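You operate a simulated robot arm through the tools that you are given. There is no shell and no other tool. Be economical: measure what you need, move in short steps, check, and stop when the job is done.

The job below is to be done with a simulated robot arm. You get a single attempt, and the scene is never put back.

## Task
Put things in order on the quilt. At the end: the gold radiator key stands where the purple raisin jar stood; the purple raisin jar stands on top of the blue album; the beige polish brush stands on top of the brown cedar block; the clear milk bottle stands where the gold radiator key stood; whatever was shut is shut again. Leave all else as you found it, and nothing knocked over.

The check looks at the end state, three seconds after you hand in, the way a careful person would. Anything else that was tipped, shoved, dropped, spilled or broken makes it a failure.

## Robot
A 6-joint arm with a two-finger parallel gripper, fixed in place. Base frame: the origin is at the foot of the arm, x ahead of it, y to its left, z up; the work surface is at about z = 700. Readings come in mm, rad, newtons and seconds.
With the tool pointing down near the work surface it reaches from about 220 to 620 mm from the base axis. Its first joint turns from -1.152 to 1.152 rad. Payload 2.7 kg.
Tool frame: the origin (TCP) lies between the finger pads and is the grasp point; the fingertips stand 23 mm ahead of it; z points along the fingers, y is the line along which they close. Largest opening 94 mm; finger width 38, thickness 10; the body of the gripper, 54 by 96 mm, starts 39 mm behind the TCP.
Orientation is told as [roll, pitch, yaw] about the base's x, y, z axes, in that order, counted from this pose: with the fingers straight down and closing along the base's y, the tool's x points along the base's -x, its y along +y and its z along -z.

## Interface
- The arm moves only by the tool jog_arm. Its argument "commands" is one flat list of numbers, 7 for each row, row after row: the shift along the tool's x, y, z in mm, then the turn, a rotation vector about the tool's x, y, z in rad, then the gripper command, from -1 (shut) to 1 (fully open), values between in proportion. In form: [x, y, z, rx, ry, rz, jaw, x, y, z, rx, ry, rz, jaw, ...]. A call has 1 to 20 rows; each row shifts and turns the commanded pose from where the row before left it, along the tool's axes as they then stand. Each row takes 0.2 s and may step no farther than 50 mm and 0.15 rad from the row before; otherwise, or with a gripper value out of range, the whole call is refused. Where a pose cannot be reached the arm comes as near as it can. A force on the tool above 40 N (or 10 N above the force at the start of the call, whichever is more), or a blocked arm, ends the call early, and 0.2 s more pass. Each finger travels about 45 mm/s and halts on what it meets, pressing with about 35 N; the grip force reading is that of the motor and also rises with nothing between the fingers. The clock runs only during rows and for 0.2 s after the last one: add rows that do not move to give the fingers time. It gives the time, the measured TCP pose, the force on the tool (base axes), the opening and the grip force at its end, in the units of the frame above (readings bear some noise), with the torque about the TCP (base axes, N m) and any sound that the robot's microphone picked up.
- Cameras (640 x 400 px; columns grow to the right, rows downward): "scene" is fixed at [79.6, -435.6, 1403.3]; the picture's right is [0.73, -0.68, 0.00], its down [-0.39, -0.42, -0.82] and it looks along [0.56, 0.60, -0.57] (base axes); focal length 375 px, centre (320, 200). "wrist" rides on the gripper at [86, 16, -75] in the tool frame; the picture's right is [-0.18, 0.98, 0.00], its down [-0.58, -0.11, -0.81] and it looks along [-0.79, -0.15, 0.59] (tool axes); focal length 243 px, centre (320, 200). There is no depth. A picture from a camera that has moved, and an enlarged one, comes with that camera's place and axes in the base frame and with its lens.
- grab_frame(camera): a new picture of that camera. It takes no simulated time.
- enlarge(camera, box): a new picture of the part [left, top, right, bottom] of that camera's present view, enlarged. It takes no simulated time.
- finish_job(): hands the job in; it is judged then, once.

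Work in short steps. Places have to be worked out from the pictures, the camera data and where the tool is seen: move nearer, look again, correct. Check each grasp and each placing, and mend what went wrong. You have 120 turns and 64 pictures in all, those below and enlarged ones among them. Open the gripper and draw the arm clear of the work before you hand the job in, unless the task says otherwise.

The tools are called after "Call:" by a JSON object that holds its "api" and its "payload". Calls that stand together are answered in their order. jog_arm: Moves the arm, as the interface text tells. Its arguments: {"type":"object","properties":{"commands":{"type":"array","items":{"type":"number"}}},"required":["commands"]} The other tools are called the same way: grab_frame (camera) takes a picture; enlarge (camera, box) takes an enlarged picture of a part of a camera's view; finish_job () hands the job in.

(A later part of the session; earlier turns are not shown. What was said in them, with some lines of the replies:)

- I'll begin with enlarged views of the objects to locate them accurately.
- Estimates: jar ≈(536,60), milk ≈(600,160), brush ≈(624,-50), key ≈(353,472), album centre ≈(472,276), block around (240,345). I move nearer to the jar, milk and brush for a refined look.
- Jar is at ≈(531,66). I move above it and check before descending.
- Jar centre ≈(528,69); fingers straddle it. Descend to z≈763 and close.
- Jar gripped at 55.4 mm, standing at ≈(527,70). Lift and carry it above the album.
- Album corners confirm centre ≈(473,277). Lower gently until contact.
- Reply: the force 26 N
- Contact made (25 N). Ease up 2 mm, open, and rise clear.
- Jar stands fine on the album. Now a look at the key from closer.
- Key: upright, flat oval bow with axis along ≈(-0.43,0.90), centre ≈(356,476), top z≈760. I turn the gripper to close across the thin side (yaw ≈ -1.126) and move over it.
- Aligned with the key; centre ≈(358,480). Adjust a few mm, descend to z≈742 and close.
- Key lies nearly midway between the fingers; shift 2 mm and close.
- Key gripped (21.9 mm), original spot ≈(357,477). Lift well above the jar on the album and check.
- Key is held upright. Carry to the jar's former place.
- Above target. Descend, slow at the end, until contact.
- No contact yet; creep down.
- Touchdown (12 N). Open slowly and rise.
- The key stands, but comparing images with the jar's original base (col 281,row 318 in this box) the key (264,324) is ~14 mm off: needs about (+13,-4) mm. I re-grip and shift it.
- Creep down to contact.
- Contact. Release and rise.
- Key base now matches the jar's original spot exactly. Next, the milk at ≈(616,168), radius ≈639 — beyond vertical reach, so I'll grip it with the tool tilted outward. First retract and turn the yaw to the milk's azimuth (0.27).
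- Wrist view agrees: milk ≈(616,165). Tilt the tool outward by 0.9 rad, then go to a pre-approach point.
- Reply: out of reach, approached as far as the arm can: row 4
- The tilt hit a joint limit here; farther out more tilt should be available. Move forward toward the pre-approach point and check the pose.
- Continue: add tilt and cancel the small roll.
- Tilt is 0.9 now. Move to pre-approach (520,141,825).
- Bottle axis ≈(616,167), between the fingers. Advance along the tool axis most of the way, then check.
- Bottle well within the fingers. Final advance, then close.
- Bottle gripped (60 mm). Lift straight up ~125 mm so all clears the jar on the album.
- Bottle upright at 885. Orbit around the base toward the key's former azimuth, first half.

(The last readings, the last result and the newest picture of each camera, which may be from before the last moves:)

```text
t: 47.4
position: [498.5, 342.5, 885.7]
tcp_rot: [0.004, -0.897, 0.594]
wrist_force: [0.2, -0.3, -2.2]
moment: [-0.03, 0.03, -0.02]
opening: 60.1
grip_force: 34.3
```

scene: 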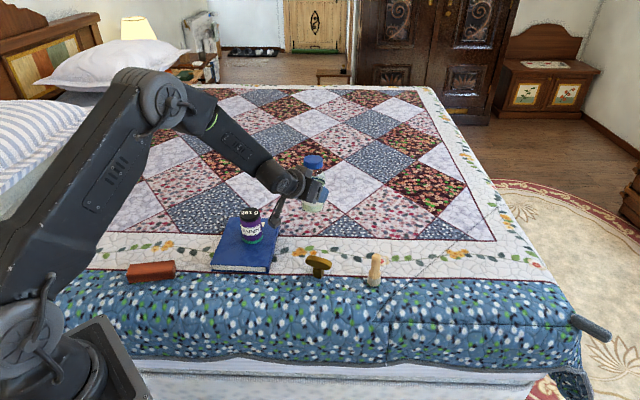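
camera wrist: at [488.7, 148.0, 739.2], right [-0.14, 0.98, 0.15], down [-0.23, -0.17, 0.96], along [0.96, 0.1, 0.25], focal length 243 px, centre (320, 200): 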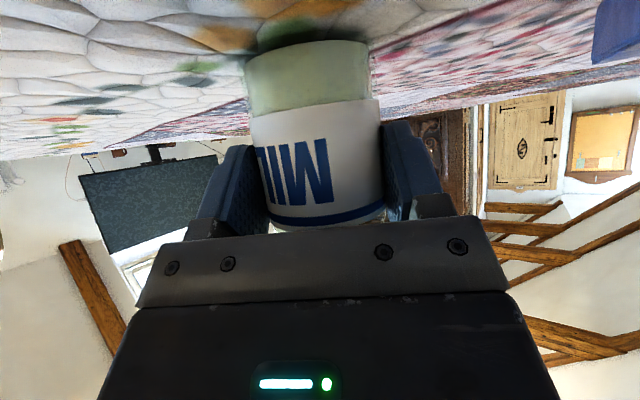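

On track. Second half of the arc.

Call:
{"api": "jog_arm", "payload": {"commands": [3.4, 40.5, -4.2, -0.0525, 0, -0.0421, -0.2, 3.4, 40.2, -4.2, -0.0525, 0, -0.0421, -0.2, 3.4, 40, -4.2, -0.0525, 0, -0.0421, -0.2, 3.4, 39.8, -4.2, -0.0525, 0, -0.0421, -0.2, 3.4, 39.5, -4.2, -0.0525, 0, -0.0421, -0.2, 0, 0, 0, 0, 0, 0, -0.2]}}

Call:
{"api": "grab_frame", "payload": {"camera": "scene"}}

Call:
{"api": "grab_frame", "payload": {"camera": "wrist"}}

```text
t: 48.8
position: [343.4, 473.1, 886.3]
tcp_rot: [0.002, -0.897, 0.93]
wrist_force: [0.8, -0.1, -2.3]
moment: [-0.04, 0.05, -0.02]
opening: 60.4
grip_force: 34.8
```

```text
26 pictures are left
```

scene: 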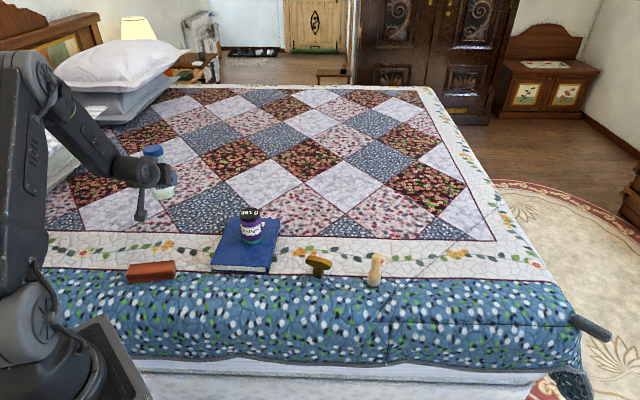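

```text
25 pictures are left
camera wrist: at [262.9, 392.5, 866.4], right [-0.72, 0.68, 0.15], down [-0.07, -0.28, 0.96], along [0.69, 0.68, 0.25], focal length 243 px, centre (320, 200)
```

wrist: 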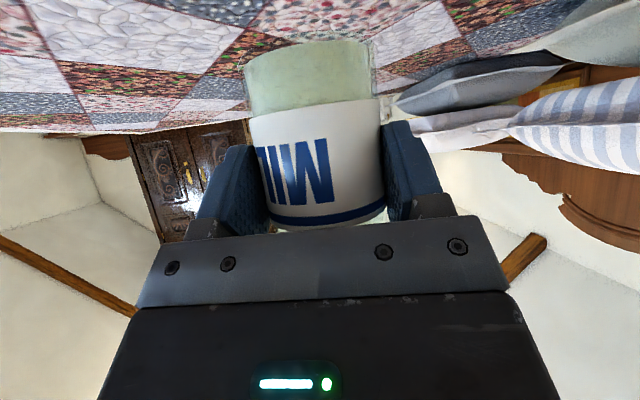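

Now above the target region. Shift 8 mm sideways and descend most of the way, then verify against the key's original pixel (177.3,230.3).

Call:
{"api": "jog_arm", "payload": {"commands": [0, -8.3, 0, 0, 0, 0, -0.2, 23.4, 0, 18.7, 0, 0, 0, -0.2, 23.4, 0, 18.7, 0, 0, 0, -0.2, 23.4, 0, 18.7, 0, 0, 0, -0.2, 11.7, 0, 9.4, 0, 0, 0, -0.2, 0, 0, 0, 0, 0, 0, -0.2]}}

Call:
{"api": "enlarge", "payload": {"camera": "scene", "box": [110, 180, 270, 300]}}

```text
t: 50.2
position: [351.4, 464.5, 778.3]
tcp_rot: [0.003, -0.898, 0.929]
wrist_force: [0.0, -0.5, -2.2]
moment: [-0.07, 0.0, 0.0]
opening: 60.3
grip_force: 35.4
```

```text
3.33 times, centred on (190, 240) of scene
camera zoom: at [79.6, -435.5, 1403.3], right [0.73, -0.68, 0.0], down [-0.39, -0.42, -0.82], along [0.56, 0.6, -0.57], focal length 1250 px, centre (753, 67)
```

zoom: 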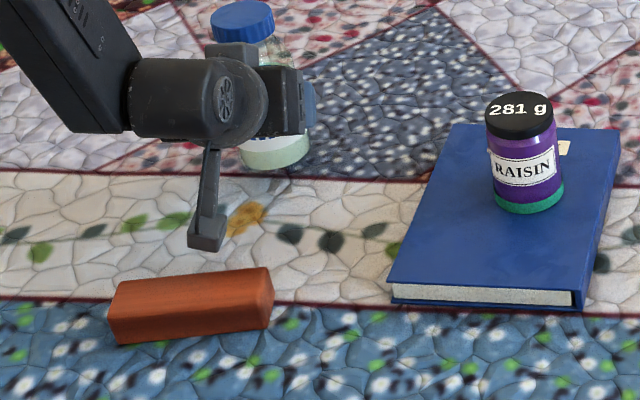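

Predicted base lands within ~2 px of the key's old spot. Lower and creep to contact.

Call:
{"api": "jog_arm", "payload": {"commands": [7.8, 0, 6.2, 0, 0, 0, -0.2, 4.7, 0, 3.7, 0, 0, 0, -0.2, 0, 0, 0, 0, 0, 0, -0.2]}}

Call:
{"api": "jog_arm", "payload": {"commands": [1.2, 0, 0.9, 0, 0, 0, -0.2, 0, 0, 0, 0, 0, 0, -0.2]}}

Call:
{"api": "jog_arm", "payload": {"commands": [0.8, 0, 0.6, 0, 0, 0, -0.2, 0, 0, 0, 0, 0, 0, -0.2]}}

```text
t: 51.0
position: [350.0, 467.3, 763.0]
tcp_rot: [0.003, -0.896, 0.928]
wrist_force: [-0.1, 1.0, -2.8]
moment: [-0.02, 0.04, 0.0]
opening: 60.4
grip_force: 35.2
```

```text
t: 51.6
position: [351.4, 467.0, 761.8]
tcp_rot: [0.001, -0.898, 0.929]
wrist_force: [-0.2, -0.8, -2.9]
moment: [-0.05, -0.01, 0.01]
opening: 60.3
grip_force: 35.3
```

```text
t: 52.2
position: [351.7, 466.6, 759.5]
tcp_rot: [0.002, -0.897, 0.929]
wrist_force: [0.4, -0.5, -2.4]
moment: [0.0, -0.01, 0.0]
opening: 60.1
grip_force: 35.3
```

Call:
{"api": "jog_arm", "payload": {"commands": [0.8, 0, 0.6, 0, 0, 0, -0.2, 0, 0, 0, 0, 0, 0, -0.2]}}

Call:
{"api": "jog_arm", "payload": {"commands": [0.8, 0, 0.6, 0, 0, 0, -0.2, 0, 0, 0, 0, 0, 0, -0.2]}}

Call:
{"api": "enlarge", "payload": {"camera": "scene", "box": [110, 180, 270, 300]}}

```text
t: 52.8
position: [350.9, 466.4, 760.2]
tcp_rot: [0.002, -0.897, 0.928]
wrist_force: [0.1, 0.3, -3.2]
moment: [0.0, 0.05, 0.0]
opening: 60.1
grip_force: 34.8
```

```text
t: 53.4
position: [350.9, 466.2, 759.6]
tcp_rot: [0.003, -0.897, 0.926]
wrist_force: [0.1, 0.0, -3.3]
moment: [-0.06, 0.03, 0.02]
opening: 60.4
grip_force: 34.9
```

```text
3.33 times, centred on (190, 240) of scene
camera zoom: at [79.6, -435.5, 1403.3], right [0.73, -0.68, 0.0], down [-0.39, -0.42, -0.82], along [0.56, 0.6, -0.57], focal length 1250 px, centre (753, 67)
```

zoom: 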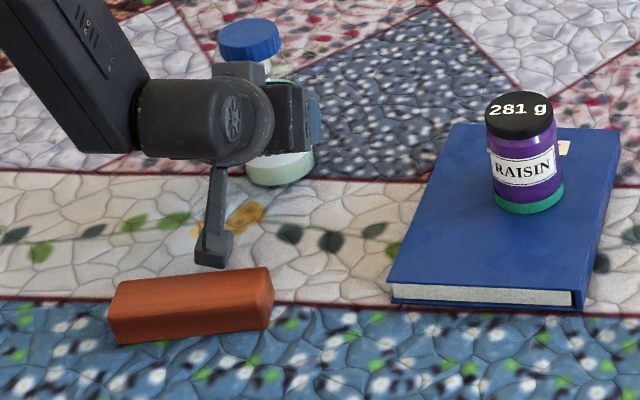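

Still not touching; keep creeping.

Call:
{"api": "jog_arm", "payload": {"commands": [1, 0, 0.8, 0, 0, 0, -0.2, 0, 0, 0, 0, 0, 0, -0.2]}}

Call:
{"api": "jog_arm", "payload": {"commands": [1, 0, 0.8, 0, 0, 0, -0.2, 0, 0, 0, 0, 0, 0, -0.2]}}

Call:
{"api": "jog_arm", "payload": {"commands": [0.8, 0, 0.6, 0, 0, 0, -0.2, 0, 0, 0, 0, 0, 0, -0.2]}}

```text
t: 54.0
position: [351.7, 466.6, 759.4]
tcp_rot: [0.001, -0.9, 0.929]
wrist_force: [-2.7, -3.4, 8.1]
moment: [0.08, -0.14, 0.02]
opening: 60.0
grip_force: 35.2
```

```text
t: 54.6
position: [351.2, 467.7, 758.3]
tcp_rot: [0.001, -0.903, 0.929]
wrist_force: [-3.7, -3.3, 15.7]
moment: [0.24, -0.19, 0.03]
opening: 60.1
grip_force: 34.5
```

```text
t: 55.2
position: [351.7, 468.8, 756.9]
tcp_rot: [0.002, -0.902, 0.931]
wrist_force: [-3.9, 6.5, 15.3]
moment: [0.83, -0.17, 0.27]
opening: 59.8
grip_force: 34.9
```

Contact reached. Ease up slightly and open fully, then back out along the tool axis.

Call:
{"api": "jog_arm", "payload": {"commands": [-1, 0, -0.8, 0, 0, 0, -0.2, 0, 0, 0, 0, 0, 0, 0.3, 0, 0, 0, 0, 0, 0, 0.5, 0, 0, 0, 0, 0, 0, 0.8, 0, 0, 0, 0, 0, 0, 1, 0, 0, 0, 0, 0, 0, 1]}}

Call:
{"api": "grab_frame", "payload": {"camera": "wrist"}}

```text
t: 56.6
position: [353.2, 466.4, 757.0]
tcp_rot: [0.002, -0.897, 0.927]
wrist_force: [0.1, -1.3, -1.5]
moment: [0.02, -0.01, 0.0]
opening: 94.1
grip_force: 0.1
```

```text
22 pictures are left
camera wrist: at [272.1, 385.3, 737.7], right [-0.72, 0.68, 0.15], down [-0.07, -0.28, 0.96], along [0.69, 0.68, 0.25], focal length 243 px, centre (320, 200)
```

wrist: 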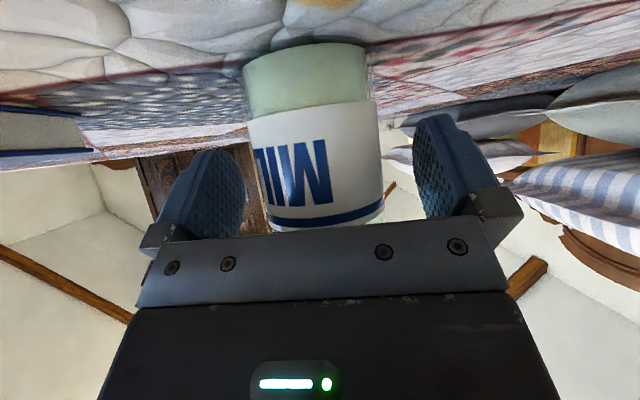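

Bottle stands free. Back out along −z.

Call:
{"api": "jog_arm", "payload": {"commands": [0, 0, -15, 0, 0, 0, 1, 0, 0, -30, 0, 0, 0, 1, 0, 0, -30, 0, 0, 0, 1, 0, 0, -30, 0, 0, 0, 1, 0, 0, -25, 0, 0, 0, 1, 0, 0, 0, 0, 0, 0, 1]}}

Call:
{"api": "enlarge", "payload": {"camera": "scene", "box": [110, 180, 270, 300]}}

```text
t: 58.0
position: [288.6, 383.9, 837.8]
tcp_rot: [0.002, -0.898, 0.929]
wrist_force: [-0.2, 0.3, -0.8]
moment: [0.0, 0.03, 0.02]
opening: 93.8
grip_force: 0.0
```

```text
3.33 times, centred on (190, 240) of scene
camera zoom: at [79.6, -435.6, 1403.3], right [0.73, -0.68, 0.0], down [-0.39, -0.42, -0.82], along [0.56, 0.6, -0.57], focal length 1250 px, centre (753, 67)
```

zoom: 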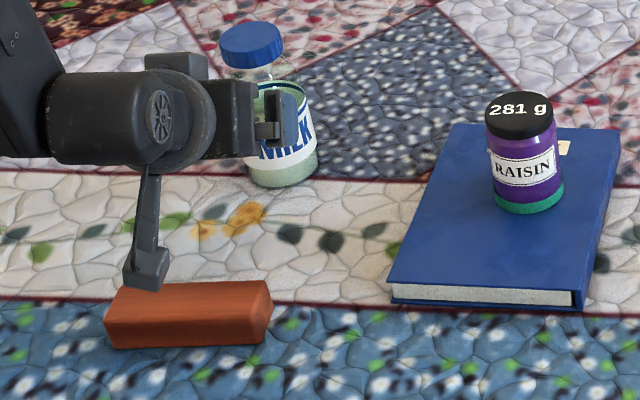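

The cedar block has shifted by several mm: the camera stalk probably grazed it while backing out. Milk is placed well. I rise, level the tool, then compare the block with its original image.

Call:
{"api": "jog_arm", "payload": {"commands": [-25, 0, -20, 0, 0, 0, 1, -25, 0, -20, 0, 0, 0, 1, 0, 0, 0, 0, 0.15, 0, 1, 0, 0, 0, 0, 0.15, 0, 1, 0, 0, 0, 0, 0.15, 0, 1, 0, 0, 0, 0, 0.15, 0, 1, 0, 0, 0, 0, 0.15, 0, 1, 0, 0, 0, 0, 0.147, 0, 1, 0, 0, 0, 0, 0, 0, 1]}}

Call:
{"api": "enlarge", "payload": {"camera": "scene", "box": [110, 180, 270, 300]}}

Call:
{"api": "grab_frame", "payload": {"camera": "wrist"}}

```text
t: 60.0
position: [293.0, 379.9, 899.5]
tcp_rot: [-0.015, -0.674, 0.929]
wrist_force: [-0.1, -0.6, 0.1]
moment: [0.02, 0.01, 0.0]
opening: 93.8
grip_force: 0.0
out of reach, approached as far as the arm can: row 4, 5, 6, 7, 8
```

```text
3.33 times, centred on (190, 240) of scene
camera zoom: at [79.6, -435.6, 1403.3], right [0.73, -0.68, 0.0], down [-0.39, -0.42, -0.82], along [0.56, 0.6, -0.57], focal length 1250 px, centre (753, 67)
```

zoom: 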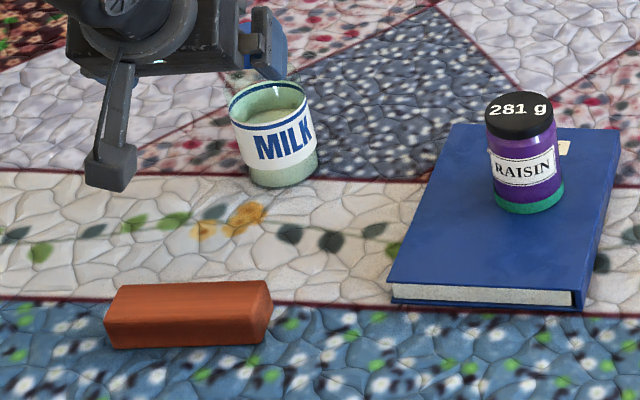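

```text
19 pictures are left
camera wrist: at [209.8, 299.2, 905.7], right [-0.7, 0.71, 0.1], down [0.05, -0.1, 0.99], along [0.72, 0.7, 0.03], focal length 243 px, centre (320, 200)
```

wrist: 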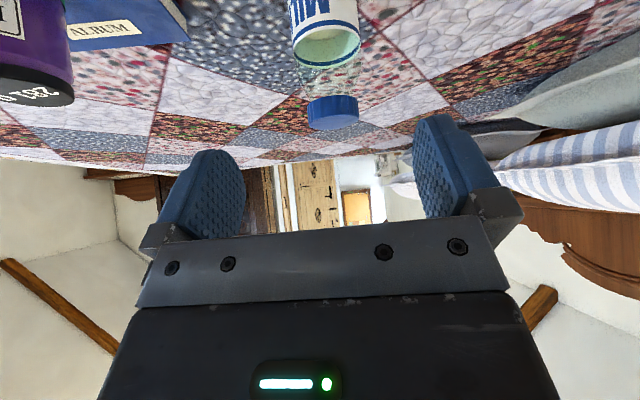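

Block has shifted/rotated (~10 mm, ~0.08 rad); I'll restore it. First finish levelling the tool (likely a wrist singularity at this tilt).

Call:
{"api": "jog_arm", "payload": {"commands": [0, 0, 0, 0, 0.12, 0, 1, 0, 0, 0, 0, 0.12, 0, 1, 0, 0, 0, 0, 0.12, 0, 1, 0, 0, 0, 0, 0.12, 0, 1, 0, 0, 0, 0, 0.12, 0, 1, 0, 0, 0, 0, 0.07, 0, 1, 0, 0, 0, 0, 0, 0, 1]}}

```text
t: 61.6
position: [292.3, 381.7, 902.1]
tcp_rot: [0.009, -0.664, 0.932]
wrist_force: [0.2, 0.0, -0.1]
moment: [0.0, -0.02, 0.0]
opening: 94.5
grip_force: 0.0
out of reach, approached as far as the arm can: row 1, 2, 3, 4, 5, 6
```

Try sidestepping the singularity with a small roll.

Call:
{"api": "jog_arm", "payload": {"commands": [0, 0, 0, 0.1, 0, 0, 1, 0, 0, 0, 0.1, 0, 0, 1, 0, 0, 0, 0, 0.1, 0, 1, 0, 0, 0, 0, 0.1, 0, 1, 0, 0, 0, 0, 0.1, 0, 1, 0, 0, 0, 0, 0.1, 0, 1, 0, 0, 0, 0, 0, 0, 1]}}

```text
t: 63.2
position: [296.6, 375.7, 898.8]
tcp_rot: [-0.153, -0.27, 0.854]
wrist_force: [-0.5, 0.2, -0.8]
moment: [0.01, 0.0, 0.02]
opening: 94.0
grip_force: 0.1
out of reach, approached as far as the arm can: row 1
```

Past it. Now level fully and turn yaw to about −0.66 (across the block's width).

Call:
{"api": "jog_arm", "payload": {"commands": [0, 0, 0, -0.1, 0, 0, 1, 0, 0, 0, -0.053, 0, 0, 1, 0, 0, 0, 0, 0.135, 0, 1, 0, 0, 0, 0, 0.135, 0, 1, 0, 0, 0, 0, 0, 0.1376, 1, 0, 0, 0, 0, 0, 0.1376, 1, 0, 0, 0, 0, 0, 0.1376, 1, 0, 0, 0, 0, 0, 0.1376, 1, 0, 0, 0, 0, 0, 0.1376, 1, 0, 0, 0, 0, 0, 0.1376, 1, 0, 0, 0, 0, 0, 0.1376, 1, 0, 0, 0, 0, 0, 0.1376, 1, 0, 0, 0, 0, 0, 0.1376, 1, 0, 0, 0, 0, 0, 0.1376, 1, 0, 0, 0, 0, 0, 0.1376, 1, 0, 0, 0, 0, 0, 0, 1]}}

```text
t: 66.6
position: [277.4, 356.8, 870.8]
tcp_rot: [0.023, -0.181, -0.691]
wrist_force: [-0.1, 0.1, 0.1]
moment: [0.0, 0.0, -0.02]
opening: 94.2
grip_force: 0.1
out of reach, approached as far as the arm can: row 1, 2, 3, 4
```

Level the rest and move above the block.

Call:
{"api": "jog_arm", "payload": {"commands": [0, 0, 0, 0.023, 0.091, 0, 1, 0, 0, 0, 0, 0.09, 0, 1, 15, -25, 0, 0, 0, 0, 1, 15, -25, 0, 0, 0, 0, 1, 0, 0, 0, 0, 0, 0, 1]}}

Call:
{"api": "grab_frame", "payload": {"camera": "wrist"}}

```text
t: 67.8
position: [222.1, 337.4, 863.7]
tcp_rot: [0.021, -0.18, -0.69]
wrist_force: [0.1, -0.3, -0.4]
moment: [-0.01, 0.01, 0.02]
opening: 93.9
grip_force: 0.0
out of reach, approached as far as the arm can: row 1, 2
```

```text
18 pictures are left
camera wrist: at [155.6, 411.8, 923.6], right [0.76, 0.64, 0.05], down [0.25, -0.37, 0.89], along [0.6, -0.67, -0.44], focal length 243 px, centre (320, 200)
```

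wrist: 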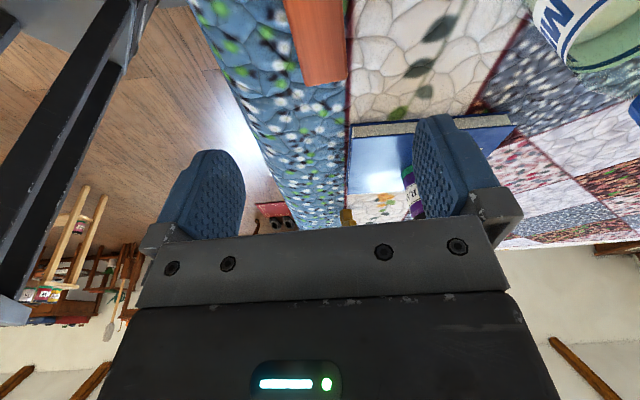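

The wrist is in a flipped configuration limiting full levelling to a 0.18 rad tilt, but that tilt is along the block's length, so gripping across its width still works. Block now ≈ centre (223,342), axis angle ≈ −0.72. Descend over it.

Call:
{"api": "jog_arm", "payload": {"commands": [8, 4, 30, 0, 0, 0.03, 1, 6.5, 0, 35, 0, 0, 0, 1, 5.5, 0, 30, 0, 0, 0, 1, 0, 0, 0, 0, 0, 0, 1]}}

Call:
{"api": "grab_frame", "payload": {"camera": "wrist"}}

```text
t: 68.8
position: [223.6, 344.1, 766.6]
tcp_rot: [0.028, -0.179, -0.723]
wrist_force: [0.4, -0.4, 0.3]
moment: [-0.01, -0.03, 0.01]
opening: 93.8
grip_force: 0.1
```

```text
17 pictures are left
camera wrist: at [158.5, 420.1, 826.0], right [0.78, 0.62, 0.06], down [0.24, -0.38, 0.89], along [0.58, -0.68, -0.44], focal length 243 px, centre (320, 200)
```

wrist: 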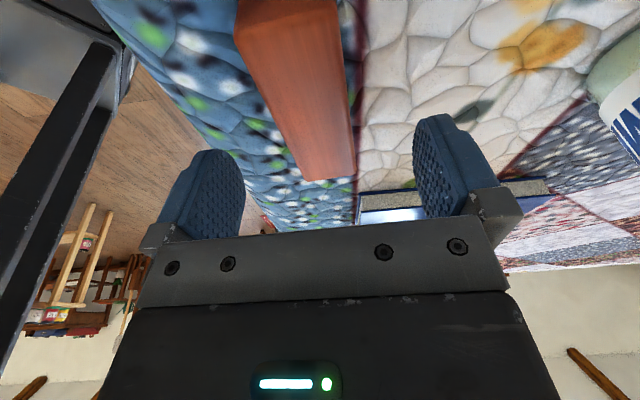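

Centred over the block. Descend to z≈730 and close.

Call:
{"api": "jog_arm", "payload": {"commands": [3.5, 0, 20, 0, 0, 0, 1, 2.9, 0, 15.5, 0, 0, 0, 1, 0, 0, 0, 0, 0, 0, 0.6, 0, 0, 0, 0, 0, 0, 0.2, 0, 0, 0, 0, 0, 0, -0.2, 0, 0, 0, 0, 0, 0, -0.5, 0, 0, 0, 0, 0, 0, -0.6, 0, 0, 0, 0, 0, 0, -0.6]}}

```text
t: 70.6
position: [222.3, 344.3, 729.8]
tcp_rot: [0.025, -0.18, -0.724]
wrist_force: [0.8, -0.6, -0.3]
moment: [-0.04, -0.03, 0.0]
opening: 39.3
grip_force: 35.1
```

Block gripped (39 mm). Lift 5 mm, move (+7.5,+6.7) and turn +0.09, then lower.

Call:
{"api": "jog_arm", "payload": {"commands": [-0.9, 0, -5, 0, 0, 0, -0.6, 0, 0, 0, 0, 0, 0, -0.6, -0.6, 5, 0, -0.008, 0, -0.0443, -0.6, -0.6, 5, 0, -0.008, 0, -0.0443, -0.6, 0, 0, 0, 0, 0, 0, -0.6, 0.7, 0, 4, 0, 0, 0, -0.6, 0, 0, 0, 0, 0, 0, -0.6]}}

Call:
{"api": "enlarge", "payload": {"camera": "scene", "box": [110, 180, 270, 300]}}

```text
t: 72.2
position: [231.0, 351.7, 732.3]
tcp_rot: [0.028, -0.182, -0.631]
wrist_force: [-0.3, -0.2, -1.0]
moment: [-0.03, -0.02, -0.02]
opening: 39.4
grip_force: 35.2
```

```text
3.33 times, centred on (190, 240) of scene
camera zoom: at [79.6, -435.6, 1403.3], right [0.73, -0.68, 0.0], down [-0.39, -0.42, -0.82], along [0.56, 0.6, -0.57], focal length 1250 px, centre (753, 67)
```

zoom: 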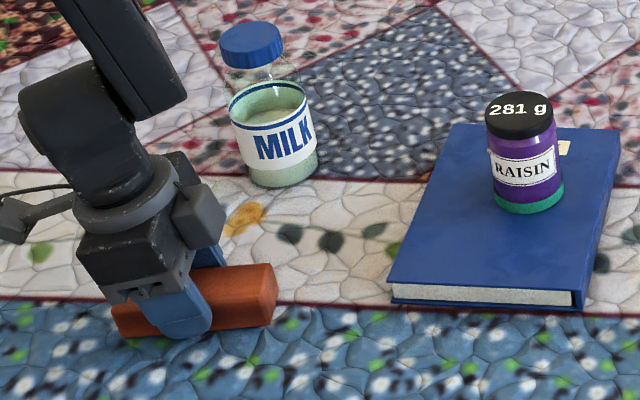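

Slight overshoot (~3 mm, −0.025 rad). Correct while still just above the quilt, then lower and view.

Call:
{"api": "jog_arm", "payload": {"commands": [2, -2.7, 0, -0.0045, 0, -0.0246, -0.6, 0, 0, 0, 0, 0, 0, -0.6, 0.3, 0, 1.5, 0, 0, 0, -0.6, 0.2, 0, 1, 0, 0, 0, -0.6, 0, 0, 0, 0, 0, 0, -0.6]}}

```text
t: 73.4
position: [229.6, 350.7, 732.0]
tcp_rot: [0.028, -0.184, -0.608]
wrist_force: [-0.9, -2.5, 9.7]
moment: [0.07, 0.58, 0.15]
opening: 39.4
grip_force: 34.8
```

Contact. Open and rise vertically.

Call:
{"api": "jog_arm", "payload": {"commands": [0, 0, 0, 0, 0, 0, 0, 0, 0, 0, 0, 0, 0, 0.4, 0, 0, 0, 0, 0, 0, 0.8, 0, 0, 0, 0, 0, 0, 0.8, -3.6, 0, -20, 0, 0, 0, 0.8, -7.2, 0, -40, 0, 0, 0, 0.8, -8, 0, -45, 0, 0, 0, 0.8, -8, 0, -45, 0, 0, 0, 0.8, 0, 0, 0, 0, 0, 0, 0.8]}}

Call:
{"api": "enlarge", "payload": {"camera": "scene", "box": [110, 180, 270, 300]}}

```text
t: 75.4
position: [224.6, 349.1, 885.1]
tcp_rot: [0.024, -0.183, -0.609]
wrist_force: [0.0, 0.1, 1.1]
moment: [-0.03, 0.01, -0.01]
opening: 84.6
grip_force: 0.1
```

```text
3.33 times, centred on (190, 240) of scene
camera zoom: at [79.6, -435.6, 1403.3], right [0.73, -0.68, 0.0], down [-0.39, -0.42, -0.82], along [0.56, 0.6, -0.57], focal length 1250 px, centre (753, 67)
```

zoom: 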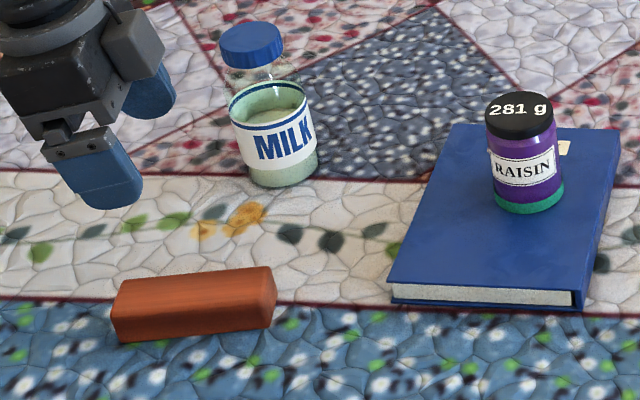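

Block is back to within ~2–3 mm of its original image. Next the brush at ≈(626,−45). Carry the open gripper across to (430,−31).

Call:
{"api": "jog_arm", "payload": {"commands": [-37.9, -19.4, 6.9, 0, 0, 0, 0.5, -37.9, -19.4, 6.9, 0, 0, 0, 0.5, -37.9, -19.4, 6.9, 0, 0, 0, 0.5, -37.9, -19.4, 6.9, 0, 0, 0, 0.5, -37.9, -19.4, 6.9, 0, 0, 0, 0.5, -37.9, -19.4, 6.9, 0, 0, 0, 0.5, -37.9, -19.4, 6.9, 0, 0, 0, 0.5, -37.9, -19.4, 6.9, 0, 0, 0, 0.5, -37.9, -19.4, 6.9, 0, 0, 0, 0.5, -37.9, -19.4, 6.9, 0, 0, 0, 0.5, 0, 0, 0, 0, 0, 0, 0.5]}}

```text
t: 77.8
position: [413.7, -15.8, 855.3]
tcp_rot: [0.003, -0.207, -0.607]
wrist_force: [-0.3, -0.5, -0.1]
moment: [-0.02, 0.0, 0.01]
opening: 70.8
grip_force: 0.1
out of reach, approached as far as the arm can: row 8, 9, 10
```

Now turn yaw to −0.07 and add outward tilt, watching for reach.

Call:
{"api": "jog_arm", "payload": {"commands": [0, 0, 0, 0, 0, -0.134, 0.5, 0, 0, 0, 0, 0, -0.134, 0.5, 0, 0, 0, 0, 0, -0.134, 0.5, 0, 0, 0, 0, 0, -0.135, 0.5, 0, 0, 0, 0, -0.1, 0, 0.5, 0, 0, 0, 0, -0.1, 0, 0.5, 0, 0, 0, 0, 0, 0, 0.5]}}

```text
t: 79.4
position: [401.8, -7.4, 836.5]
tcp_rot: [-0.075, -0.37, -0.047]
wrist_force: [0.7, -0.3, 0.0]
moment: [0.04, 0.01, -0.01]
opening: 70.4
grip_force: 0.1
out of reach, approached as far as the arm can: row 1, 2, 3
```

Continue tilting outward to ≈0.9, with slight rise.

Call:
{"api": "jog_arm", "payload": {"commands": [-10, 0, -20, 0, -0.1, 0, 0.5, -10, 0, -10, 0, -0.1, 0, 0.5, 0, 0, 0, 0, -0.1, 0, 0.5, 0, 0, 0, 0, -0.1, 0, 0.5, 0, 0, 0, 0, -0.1, 0, 0.5, 0, 0, 0, 0, 0, 0, 0.5]}}

```text
t: 80.8
position: [399.4, -14.7, 863.4]
tcp_rot: [-0.154, -0.791, 0.018]
wrist_force: [0.3, 0.3, -0.3]
moment: [0.01, 0.02, -0.01]
opening: 70.5
grip_force: 0.0
out of reach, approached as far as the arm can: row 2, 3
```

Past the singularity. Remove roll and set tilt 0.9, yaw −0.07.

Call:
{"api": "jog_arm", "payload": {"commands": [0, 0, 0, -0.08, 0, 0, 0.5, 0, 0, 0, -0.074, 0, 0, 0.5, 0, 0, 0, 0, -0.11, 0, 0.5, 0, 0, 0, 0.07, 0, 0.056, 0.5, 0, 0, 0, 0, 0, 0, 0.5]}}

Call:
{"api": "grab_frame", "payload": {"camera": "wrist"}}

```text
t: 82.0
position: [397.8, -15.3, 861.9]
tcp_rot: [0.0, -0.901, -0.075]
wrist_force: [-0.3, -0.3, -0.2]
moment: [0.0, -0.02, -0.02]
opening: 70.6
grip_force: 0.0
```

```text
14 pictures are left
camera wrist: at [287.3, 9.1, 842.6], right [0.19, 0.97, 0.15], down [-0.28, -0.09, 0.96], along [0.94, -0.22, 0.25], focal length 243 px, centre (320, 200)
```

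wrist: 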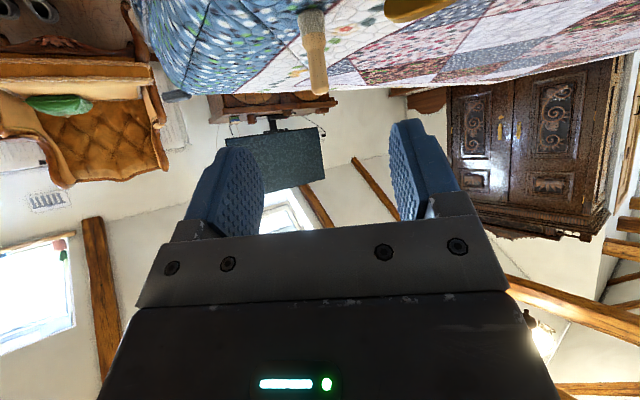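

Good configuration. Brush axis ≈(624,−47). Move to pre-approach with the gripper at 70 mm.

Call:
{"api": "jog_arm", "payload": {"commands": [-14.3, -3.6, 37.6, 0, 0, 0, 0.6, -14.3, -3.6, 37.6, 0, 0, 0, 0.6, -14.3, -3.6, 37.6, 0, 0, 0, 0.6, -14.3, -3.6, 37.6, 0, 0, 0, 0.6, 0, 0, 0, 0, 0, 0, 0.6]}}

Call:
{"api": "grab_frame", "payload": {"camera": "wrist"}}

Call:
{"api": "enlarge", "payload": {"camera": "scene", "box": [270, 180, 430, 300]}}

```text
t: 83.2
position: [552.2, -44.6, 815.7]
tcp_rot: [0.0, -0.899, -0.073]
wrist_force: [-0.1, 0.5, -0.8]
moment: [-0.02, -0.01, 0.01]
opening: 75.2
grip_force: 0.0
```

```text
13 pictures are left
camera wrist: at [441.4, -19.8, 795.7], right [0.18, 0.97, 0.15], down [-0.28, -0.09, 0.96], along [0.94, -0.22, 0.25], focal length 243 px, centre (320, 200)
```

wrist: 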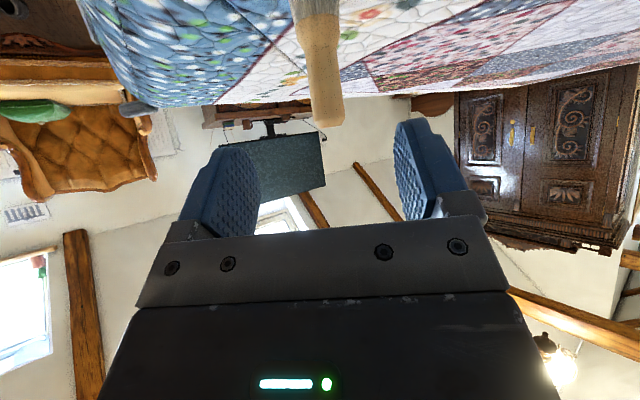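

```text
3.33 times, centred on (350, 240) of scene
camera zoom: at [79.6, -435.6, 1403.3], right [0.73, -0.68, 0.0], down [-0.39, -0.42, -0.82], along [0.56, 0.6, -0.57], focal length 1250 px, centre (220, 67)
```

zoom: 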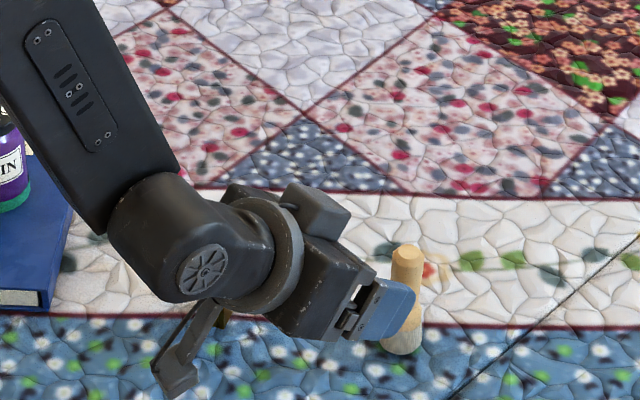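

Brush handle lies between the fingers, y≈−48. Advance to grasp point and close.

Call:
{"api": "jog_arm", "payload": {"commands": [1, 1, 22, 0, 0, 0, 0.6, 1, 1, 22, 0, 0, 0, 0.6, 1, 0, 20, 0, 0, 0, 0.6, 0.8, 0, 15, 0, 0, 0, 0.6, 0, 0, 10, 0, 0, 0, 0.6, 0, 0, 0, 0, 0, 0, 0.6]}}

Call:
{"api": "grab_frame", "payload": {"camera": "wrist"}}

```text
t: 84.6
position: [618.0, -43.4, 757.3]
tcp_rot: [0.002, -0.901, -0.074]
wrist_force: [0.2, -0.3, 0.4]
moment: [0.01, 0.02, 0.02]
opening: 75.3
grip_force: 0.1
```

```text
11 pictures are left
camera wrist: at [506.4, -18.9, 736.7], right [0.18, 0.97, 0.15], down [-0.28, -0.09, 0.96], along [0.94, -0.22, 0.25], focal length 243 px, centre (320, 200)
```

wrist: 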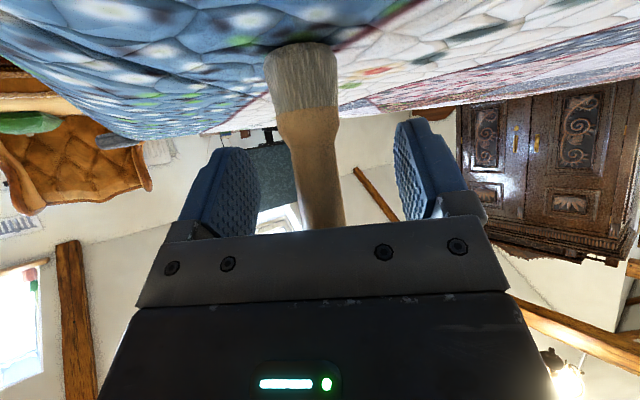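

Shift 4 mm right to centre, then close gently.

Call:
{"api": "jog_arm", "payload": {"commands": [0, -4, 0, 0, 0, 0, 0.4, 0, 0, 0, 0, 0, 0, 0.1, 0, 0, 0, 0, 0, 0, -0.2, 0, 0, 0, 0, 0, 0, -0.5, 0, 0, 0, 0, 0, 0, -0.8, 0, 0, 0, 0, 0, 0, -0.9, 0, 0, 0, 0, 0, 0, -0.9]}}

Call:
{"api": "grab_frame", "payload": {"camera": "wrist"}}

```text
t: 86.2
position: [617.8, -47.1, 758.0]
tcp_rot: [0.002, -0.904, -0.074]
wrist_force: [-0.5, 1.4, 1.8]
moment: [0.06, -0.03, 0.01]
opening: 29.9
grip_force: 35.3
```

```text
10 pictures are left
camera wrist: at [506.0, -23.2, 736.9], right [0.18, 0.97, 0.15], down [-0.28, -0.09, 0.96], along [0.94, -0.22, 0.25], focal length 243 px, centre (320, 200)
```

wrist: 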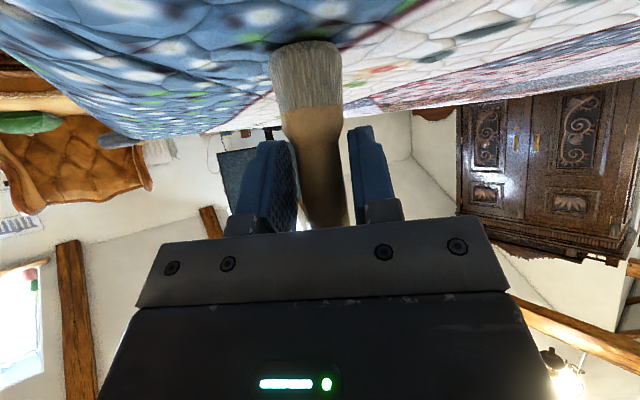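

Brush gripped. Lift ~125 mm, then retract radially to r≈415.

Call:
{"api": "jog_arm", "payload": {"commands": [-7.8, 0, -6.2, 0, 0, 0, -0.9, -20, 0, -15.8, 0, 0, 0, -0.9, -23.5, 0, -18.6, 0, 0, 0, -0.9, -23.5, 0, -18.6, 0, 0, 0, -0.9, -23.5, 0, -18.6, 0, 0, 0, -0.9, 15, 0, -19, 0, 0, 0, -0.9, 25.5, 0, -32.1, 0, 0, 0, -0.9, 25.5, 0, -32.1, 0, 0, 0, -0.9, 25.5, 0, -32.1, 0, 0, 0, -0.9, 25.5, 0, -32.1, 0, 0, 0, -0.9, 10.5, 0, -13.1, 0, 0, 0, -0.9, 0, 0, 0, 0, 0, 0, -0.9]}}

```text
t: 88.8
position: [411.4, -33.0, 882.8]
tcp_rot: [0.001, -0.902, -0.073]
wrist_force: [0.1, -0.2, -0.9]
moment: [0.03, 0.0, 0.04]
opening: 29.7
grip_force: 35.2
```

Now orbit toward the block, in two parts.

Call:
{"api": "jog_arm", "payload": {"commands": [0.9, 34.1, -1.1, -0.0647, 0, -0.0512, -0.9, 0.9, 34.1, -1.1, -0.0647, 0, -0.0512, -0.9, 0.9, 34.1, -1.1, -0.0647, 0, -0.0512, -0.9, 0.9, 34.1, -1.1, -0.0647, 0, -0.0512, -0.9, 0.9, 34.1, -1.1, -0.0647, 0, -0.0512, -0.9, 0.9, 34.1, -1.1, -0.0647, 0, -0.0512, -0.9, 0.9, 34.1, -1.1, -0.0647, 0, -0.0512, -0.9, 0, 0, 0, 0, 0, 0, -0.9]}}

Call:
{"api": "jog_arm", "payload": {"commands": [0.9, 34.1, -1.1, -0.0647, 0, -0.0512, -0.9, 0.9, 34.1, -1.1, -0.0647, 0, -0.0512, -0.9, 0.9, 34.1, -1.1, -0.0647, 0, -0.0512, -0.9, 0.9, 34.1, -1.1, -0.0647, 0, -0.0512, -0.9, 0.9, 34.1, -1.1, -0.0647, 0, -0.0512, -0.9, 0.9, 34.1, -1.1, -0.0647, 0, -0.0512, -0.9, 0, 0, 0, 0, 0, 0, -0.9]}}

Call:
{"api": "enlarge", "payload": {"camera": "scene", "box": [90, 150, 270, 300]}}

```text
t: 90.6
position: [360.7, 199.8, 881.0]
tcp_rot: [0.002, -0.902, 0.504]
wrist_force: [-0.1, -0.7, -1.1]
moment: [0.04, 0.03, 0.0]
opening: 30.1
grip_force: 35.2
```

```text
t: 92.2
position: [237.1, 338.7, 883.5]
tcp_rot: [0.002, -0.903, 0.999]
wrist_force: [0.6, 0.6, -0.1]
moment: [-0.04, 0.01, 0.0]
opening: 29.9
grip_force: 35.2
out of reach, approached as far as the arm can: row 6
```

```text
2.67 times, centred on (180, 225) of scene
camera zoom: at [79.6, -435.6, 1403.3], right [0.73, -0.68, 0.0], down [-0.39, -0.42, -0.82], along [0.56, 0.6, -0.57], focal length 1000 px, centre (693, 133)
```

zoom: 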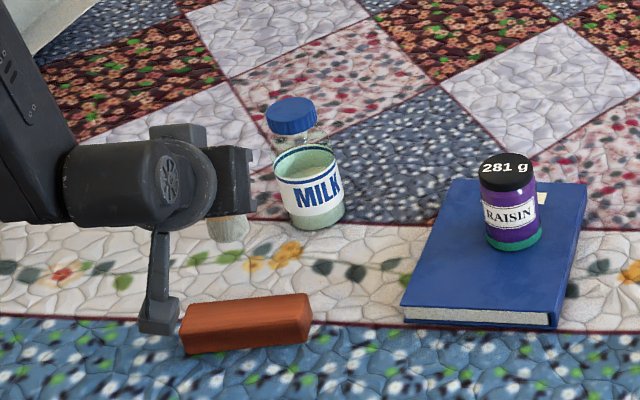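

Brush ≈(242,346) vs block centre ≈(230,351.5). Shift laterally and see whether it's reachable, then descend to ~12 mm above.

Call:
{"api": "jog_arm", "payload": {"commands": [0.7, 6.4, -0.9, 0, 0, 0, -0.9, 0.7, 6.4, -0.9, 0, 0, 0, -0.9, 0, 0, 0, 0, 0, 0, -0.9]}}

Call:
{"api": "jog_arm", "payload": {"commands": [15.3, 0, 12.1, 0, 0, 0, -0.9, 15.3, 0, 12.1, 0, 0, 0, -0.9, 15.3, 0, 12.1, 0, 0, 0, -0.9, 15.3, 0, 12.1, 0, 0, 0, -0.9, 0, 0, 0, 0, 0, 0, -0.9]}}

Call:
{"api": "grab_frame", "payload": {"camera": "wrist"}}

Call:
{"api": "enlarge", "payload": {"camera": "scene", "box": [120, 210, 220, 300]}}

```text
t: 93.0
position: [236.8, 337.3, 882.8]
tcp_rot: [0.004, -0.901, 0.998]
wrist_force: [-0.3, -0.3, -0.5]
moment: [-0.01, 0.03, 0.01]
opening: 29.7
grip_force: 35.6
out of reach, approached as far as the arm can: row 1, 2
```

```text
t: 94.2
position: [238.0, 337.7, 804.6]
tcp_rot: [0.003, -0.904, 0.999]
wrist_force: [0.1, 0.0, -0.1]
moment: [-0.02, 0.03, 0.0]
opening: 29.6
grip_force: 34.8
```

```text
8 pictures are left
camera wrist: at [163.3, 252.1, 784.0], right [-0.77, 0.63, 0.15], down [-0.05, -0.29, 0.96], along [0.64, 0.72, 0.26], focal length 243 px, centre (320, 200)
```

wrist: 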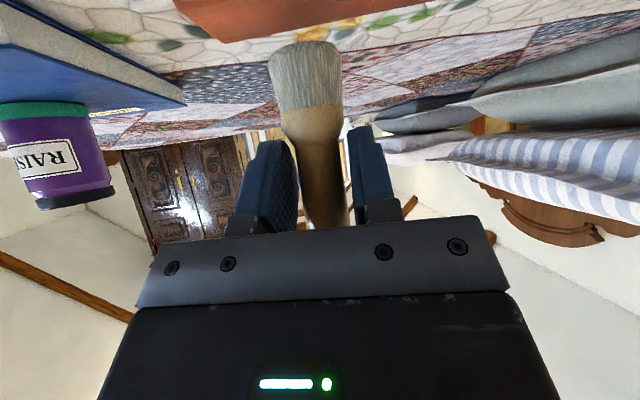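

```text
4.44 times, centred on (170, 255) of scene
camera zoom: at [79.6, -435.6, 1403.3], right [0.73, -0.68, 0.0], down [-0.39, -0.42, -0.82], along [0.56, 0.6, -0.57], focal length 1666 px, centre (987, -44)
```

zoom: 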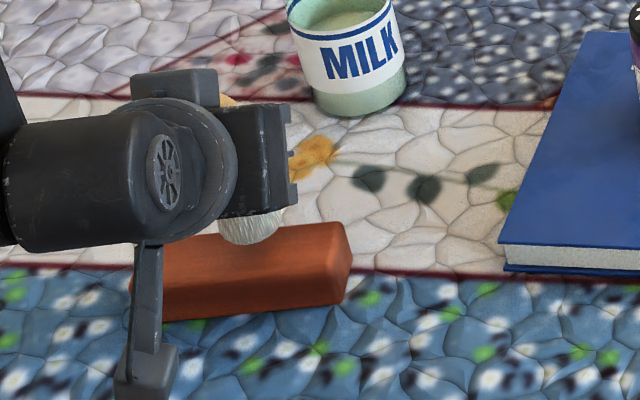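

Brush is over the block (off-centre lengthwise ~10 mm, fine; block top ≈730). Shift inward 2 mm and lower until contact.

Call:
{"api": "jog_arm", "payload": {"commands": [1.2, 0, -1.5, 0, 0, 0, -0.9, 6.3, 0, 5, 0, 0, 0, -0.9, 3.1, 0, 2.5, 0, 0, 0, -0.9, 0, 0, 0, 0, 0, 0, -0.9]}}

Call:
{"api": "jog_arm", "payload": {"commands": [1.2, 0, 0.9, 0, 0, 0, -0.9, 0, 0, 0, 0, 0, 0, -0.9]}}

Call:
{"api": "jog_arm", "payload": {"commands": [1.2, 0, 0.9, 0, 0, 0, -0.9, 0, 0, 0, 0, 0, 0, -0.9]}}

```text
t: 95.2
position: [237.4, 335.5, 792.7]
tcp_rot: [0.001, -0.904, 0.998]
wrist_force: [-0.4, 0.5, -0.8]
moment: [0.0, 0.0, -0.02]
opening: 29.4
grip_force: 34.2
```

```text
t: 95.8
position: [237.0, 336.7, 791.0]
tcp_rot: [0.004, -0.903, 0.999]
wrist_force: [0.4, -0.4, 0.3]
moment: [0.02, 0.0, 0.02]
opening: 29.6
grip_force: 34.9
```

```text
t: 96.4
position: [235.1, 334.5, 790.1]
tcp_rot: [0.003, -0.902, 0.999]
wrist_force: [-0.2, 0.1, -0.3]
moment: [-0.02, -0.02, -0.04]
opening: 29.6
grip_force: 35.2
```

Call:
{"api": "jog_arm", "payload": {"commands": [1.2, 0, 0.9, 0, 0, 0, -0.9, 0, 0, 0, 0, 0, 0, -0.9]}}

Call:
{"api": "jog_arm", "payload": {"commands": [1.2, 0, 0.9, 0, 0, 0, -0.9, 0, 0, 0, 0, 0, 0, -0.9]}}

Call:
{"api": "enlarge", "payload": {"camera": "scene", "box": [120, 210, 220, 300]}}

```text
t: 97.0
position: [237.1, 336.0, 790.1]
tcp_rot: [0.004, -0.908, 0.998]
wrist_force: [-6.3, -8.3, 23.8]
moment: [-0.22, 0.21, 0.02]
opening: 29.4
grip_force: 34.9
```

```text
t: 97.4
position: [237.1, 336.2, 789.3]
tcp_rot: [0.003, -0.91, 0.996]
wrist_force: [-2.4, -4.8, 10.0]
moment: [-0.17, 0.1, -0.01]
opening: 29.6
grip_force: 34.6
stopped in row 2: the force on the tool passed its limit (the readings are from after the stop); the commanded pose is now the measured one
```

```text
4.44 times, centred on (170, 255) of scene
camera zoom: at [79.4, -435.8, 1403.2], right [0.73, -0.68, 0.0], down [-0.39, -0.42, -0.82], along [0.56, 0.6, -0.57], focal length 1666 px, centre (987, -44)
```

zoom: 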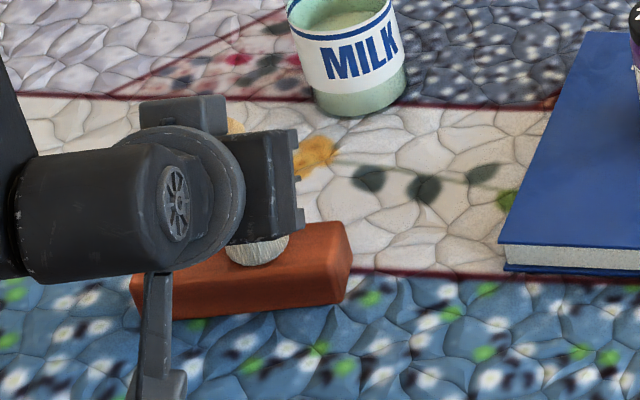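

Brush sits on the block, block unmoved. Ease up, open, and rise straight up.

Call:
{"api": "jog_arm", "payload": {"commands": [-0.6, 0, -0.5, 0, 0, 0, -0.9, 0, 0, 0, 0, 0, 0, -0.4, 0, 0, 0, 0, 0, 0, 0, 0, 0, 0, 0, 0, 0, 0.3, 0, 0, 0, 0, 0, 0, 0.6, 0, 0, 0, 0, 0, 0, 0.6]}}

Call:
{"api": "grab_frame", "payload": {"camera": "wrist"}}

```text
t: 98.8
position: [236.7, 336.1, 789.7]
tcp_rot: [0.003, -0.909, 1.0]
wrist_force: [-0.2, 0.2, -0.3]
moment: [0.01, 0.02, 0.0]
opening: 75.1
grip_force: 0.0
```

```text
5 pictures are left
camera wrist: at [162.4, 250.0, 768.0], right [-0.77, 0.63, 0.15], down [-0.06, -0.3, 0.95], along [0.64, 0.72, 0.26], focal length 243 px, centre (320, 200)
```

wrist: 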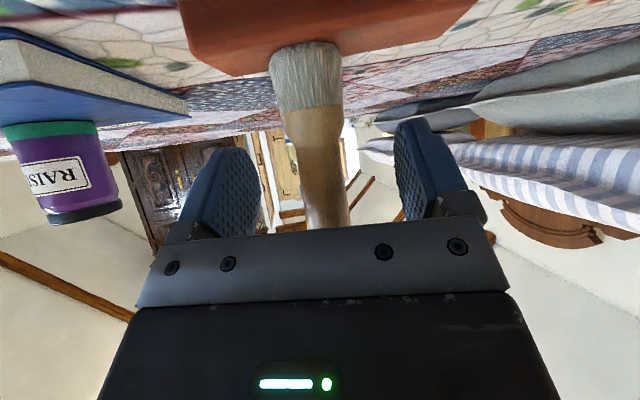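

Brush stands free. Rise straight up, then swing away.

Call:
{"api": "jog_arm", "payload": {"commands": [-11.8, 0, -9.2, 0, 0, 0, 0.6, -19.7, 0, -15.4, 0, 0, 0, 0.6, -23.7, 0, -18.4, 0, 0, 0, 0.6, -23.7, 0, -18.4, 0, 0, 0, 0.6, 0, 0, 0, 0, 0, 0, 0.6, 0.9, -34, -1.1, 0.0647, 0, 0.0512, 0.6, 0.9, -34, -1.1, 0.0647, 0, 0.0512, 0.6, 0.9, -34, -1.1, 0.0647, 0, 0.0512, 0.6, 0.9, -34, -1.1, 0.0647, 0, 0.0512, 0.6, 0.9, -34, -1.1, 0.0647, 0, 0.0512, 0.6, 0.9, -34, -1.1, 0.0647, 0, 0.0512, 0.6, 0.9, -34, -1.1, 0.0647, 0, 0.0512, 0.6, 0.9, -34, -1.1, 0.0647, 0, 0.0512, 0.6, 0, 0, 0, 0, 0, 0, 0.6]}}

Call:
{"api": "grab_frame", "payload": {"camera": "scene"}}

Call:
{"api": "enlarge", "payload": {"camera": "scene", "box": [110, 180, 270, 300]}}

```text
t: 101.8
position: [403.2, 123.4, 887.9]
tcp_rot: [0.009, -0.907, 0.333]
wrist_force: [-0.2, 0.0, 1.1]
moment: [0.03, -0.01, -0.05]
opening: 75.1
grip_force: 0.0
```

```text
4 pictures are left
```

scene: 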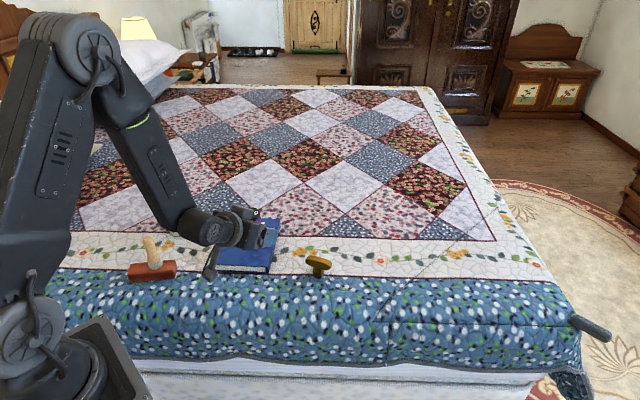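

```text
3.33 times, centred on (190, 240) of scene
camera zoom: at [79.6, -435.6, 1403.3], right [0.73, -0.68, 0.0], down [-0.39, -0.42, -0.82], along [0.56, 0.6, -0.57], focal length 1250 px, centre (753, 67)
```

zoom: 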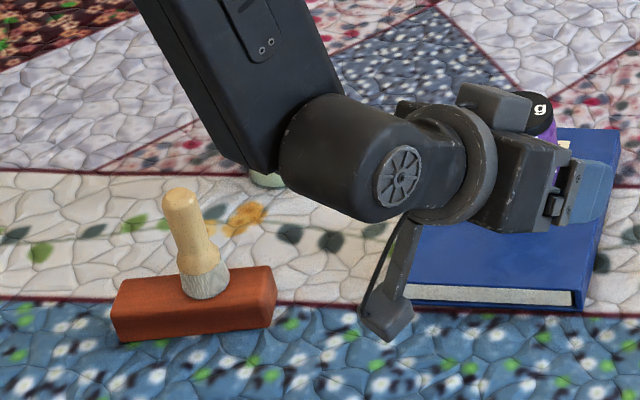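

Brush upright on the block, block in its original place. Swing the arm further clear and do a final check.

Call:
{"api": "jog_arm", "payload": {"commands": [0.9, -34, -1.1, 0.0647, 0, 0.0512, 0.6, 0.9, -34, -1.1, 0.0647, 0, 0.0512, 0.6, 0.9, -34, -1.1, 0.0647, 0, 0.0512, 0.6, 0.9, -34, -1.1, 0.0647, 0, 0.0512, 0.6, 0.9, -34, -1.1, 0.0647, 0, 0.0512, 0.6, 0.9, -34, -1.1, 0.0647, 0, 0.0512, 0.6, 0.9, -34, -1.1, 0.0647, 0, 0.0512, 0.6, 0, 0, 0, 0, 0, 0, 0.6]}}

Call:
{"api": "enlarge", "payload": {"camera": "scene", "box": [110, 160, 350, 300]}}

```text
t: 103.6
position: [418.1, -107.1, 887.0]
tcp_rot: [0.014, -0.903, -0.247]
wrist_force: [-0.3, -0.1, 0.5]
moment: [-0.02, -0.01, 0.02]
opening: 75.2
grip_force: 0.1
```

```text
2.67 times, centred on (230, 230) of scene
camera zoom: at [79.6, -435.6, 1403.3], right [0.73, -0.68, 0.0], down [-0.39, -0.42, -0.82], along [0.56, 0.6, -0.57], focal length 1000 px, centre (560, 120)
```

zoom: 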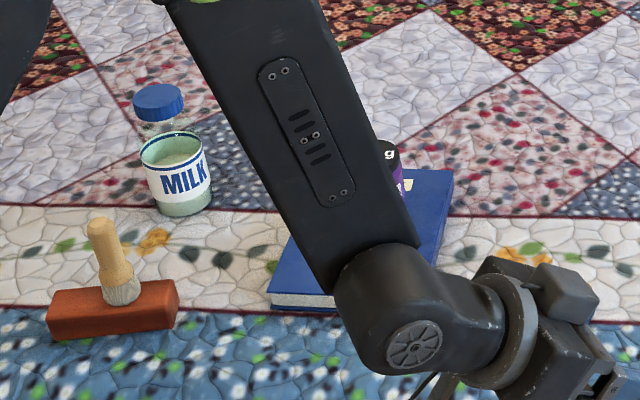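

Everything stands in place and the arm is clear with the gripper open, so I hand in.

Call:
{"api": "finish_job", "payload": {}}

```text
The job is handed in.
```

I handed the job in with all four moves made and every piece I moved left standing. While I was setting down the milk, the cedar block got knocked about 10 mm, most likely by the wrist camera, and I put it back to within about 3 mm of where it was.

- **Key:** it stands where the raisin jar stood. My first placing was about 14 mm off, so I gripped it again and corrected it. In the last picture the arm hid it; it was standing in the picture before that.
- **Raisin jar:** it stands on the middle of the album.
- **Milk bottle:** it stands where the key stood, about 5 mm off by my reading of the pictures, with its cap on.
- **Brush:** it stands upright on the cedar block, roughly 10 mm off centre along its length because the arm could not reach farther sideways.

I opened nothing, and I finished with the gripper open and the arm drawn clear above the quilt.
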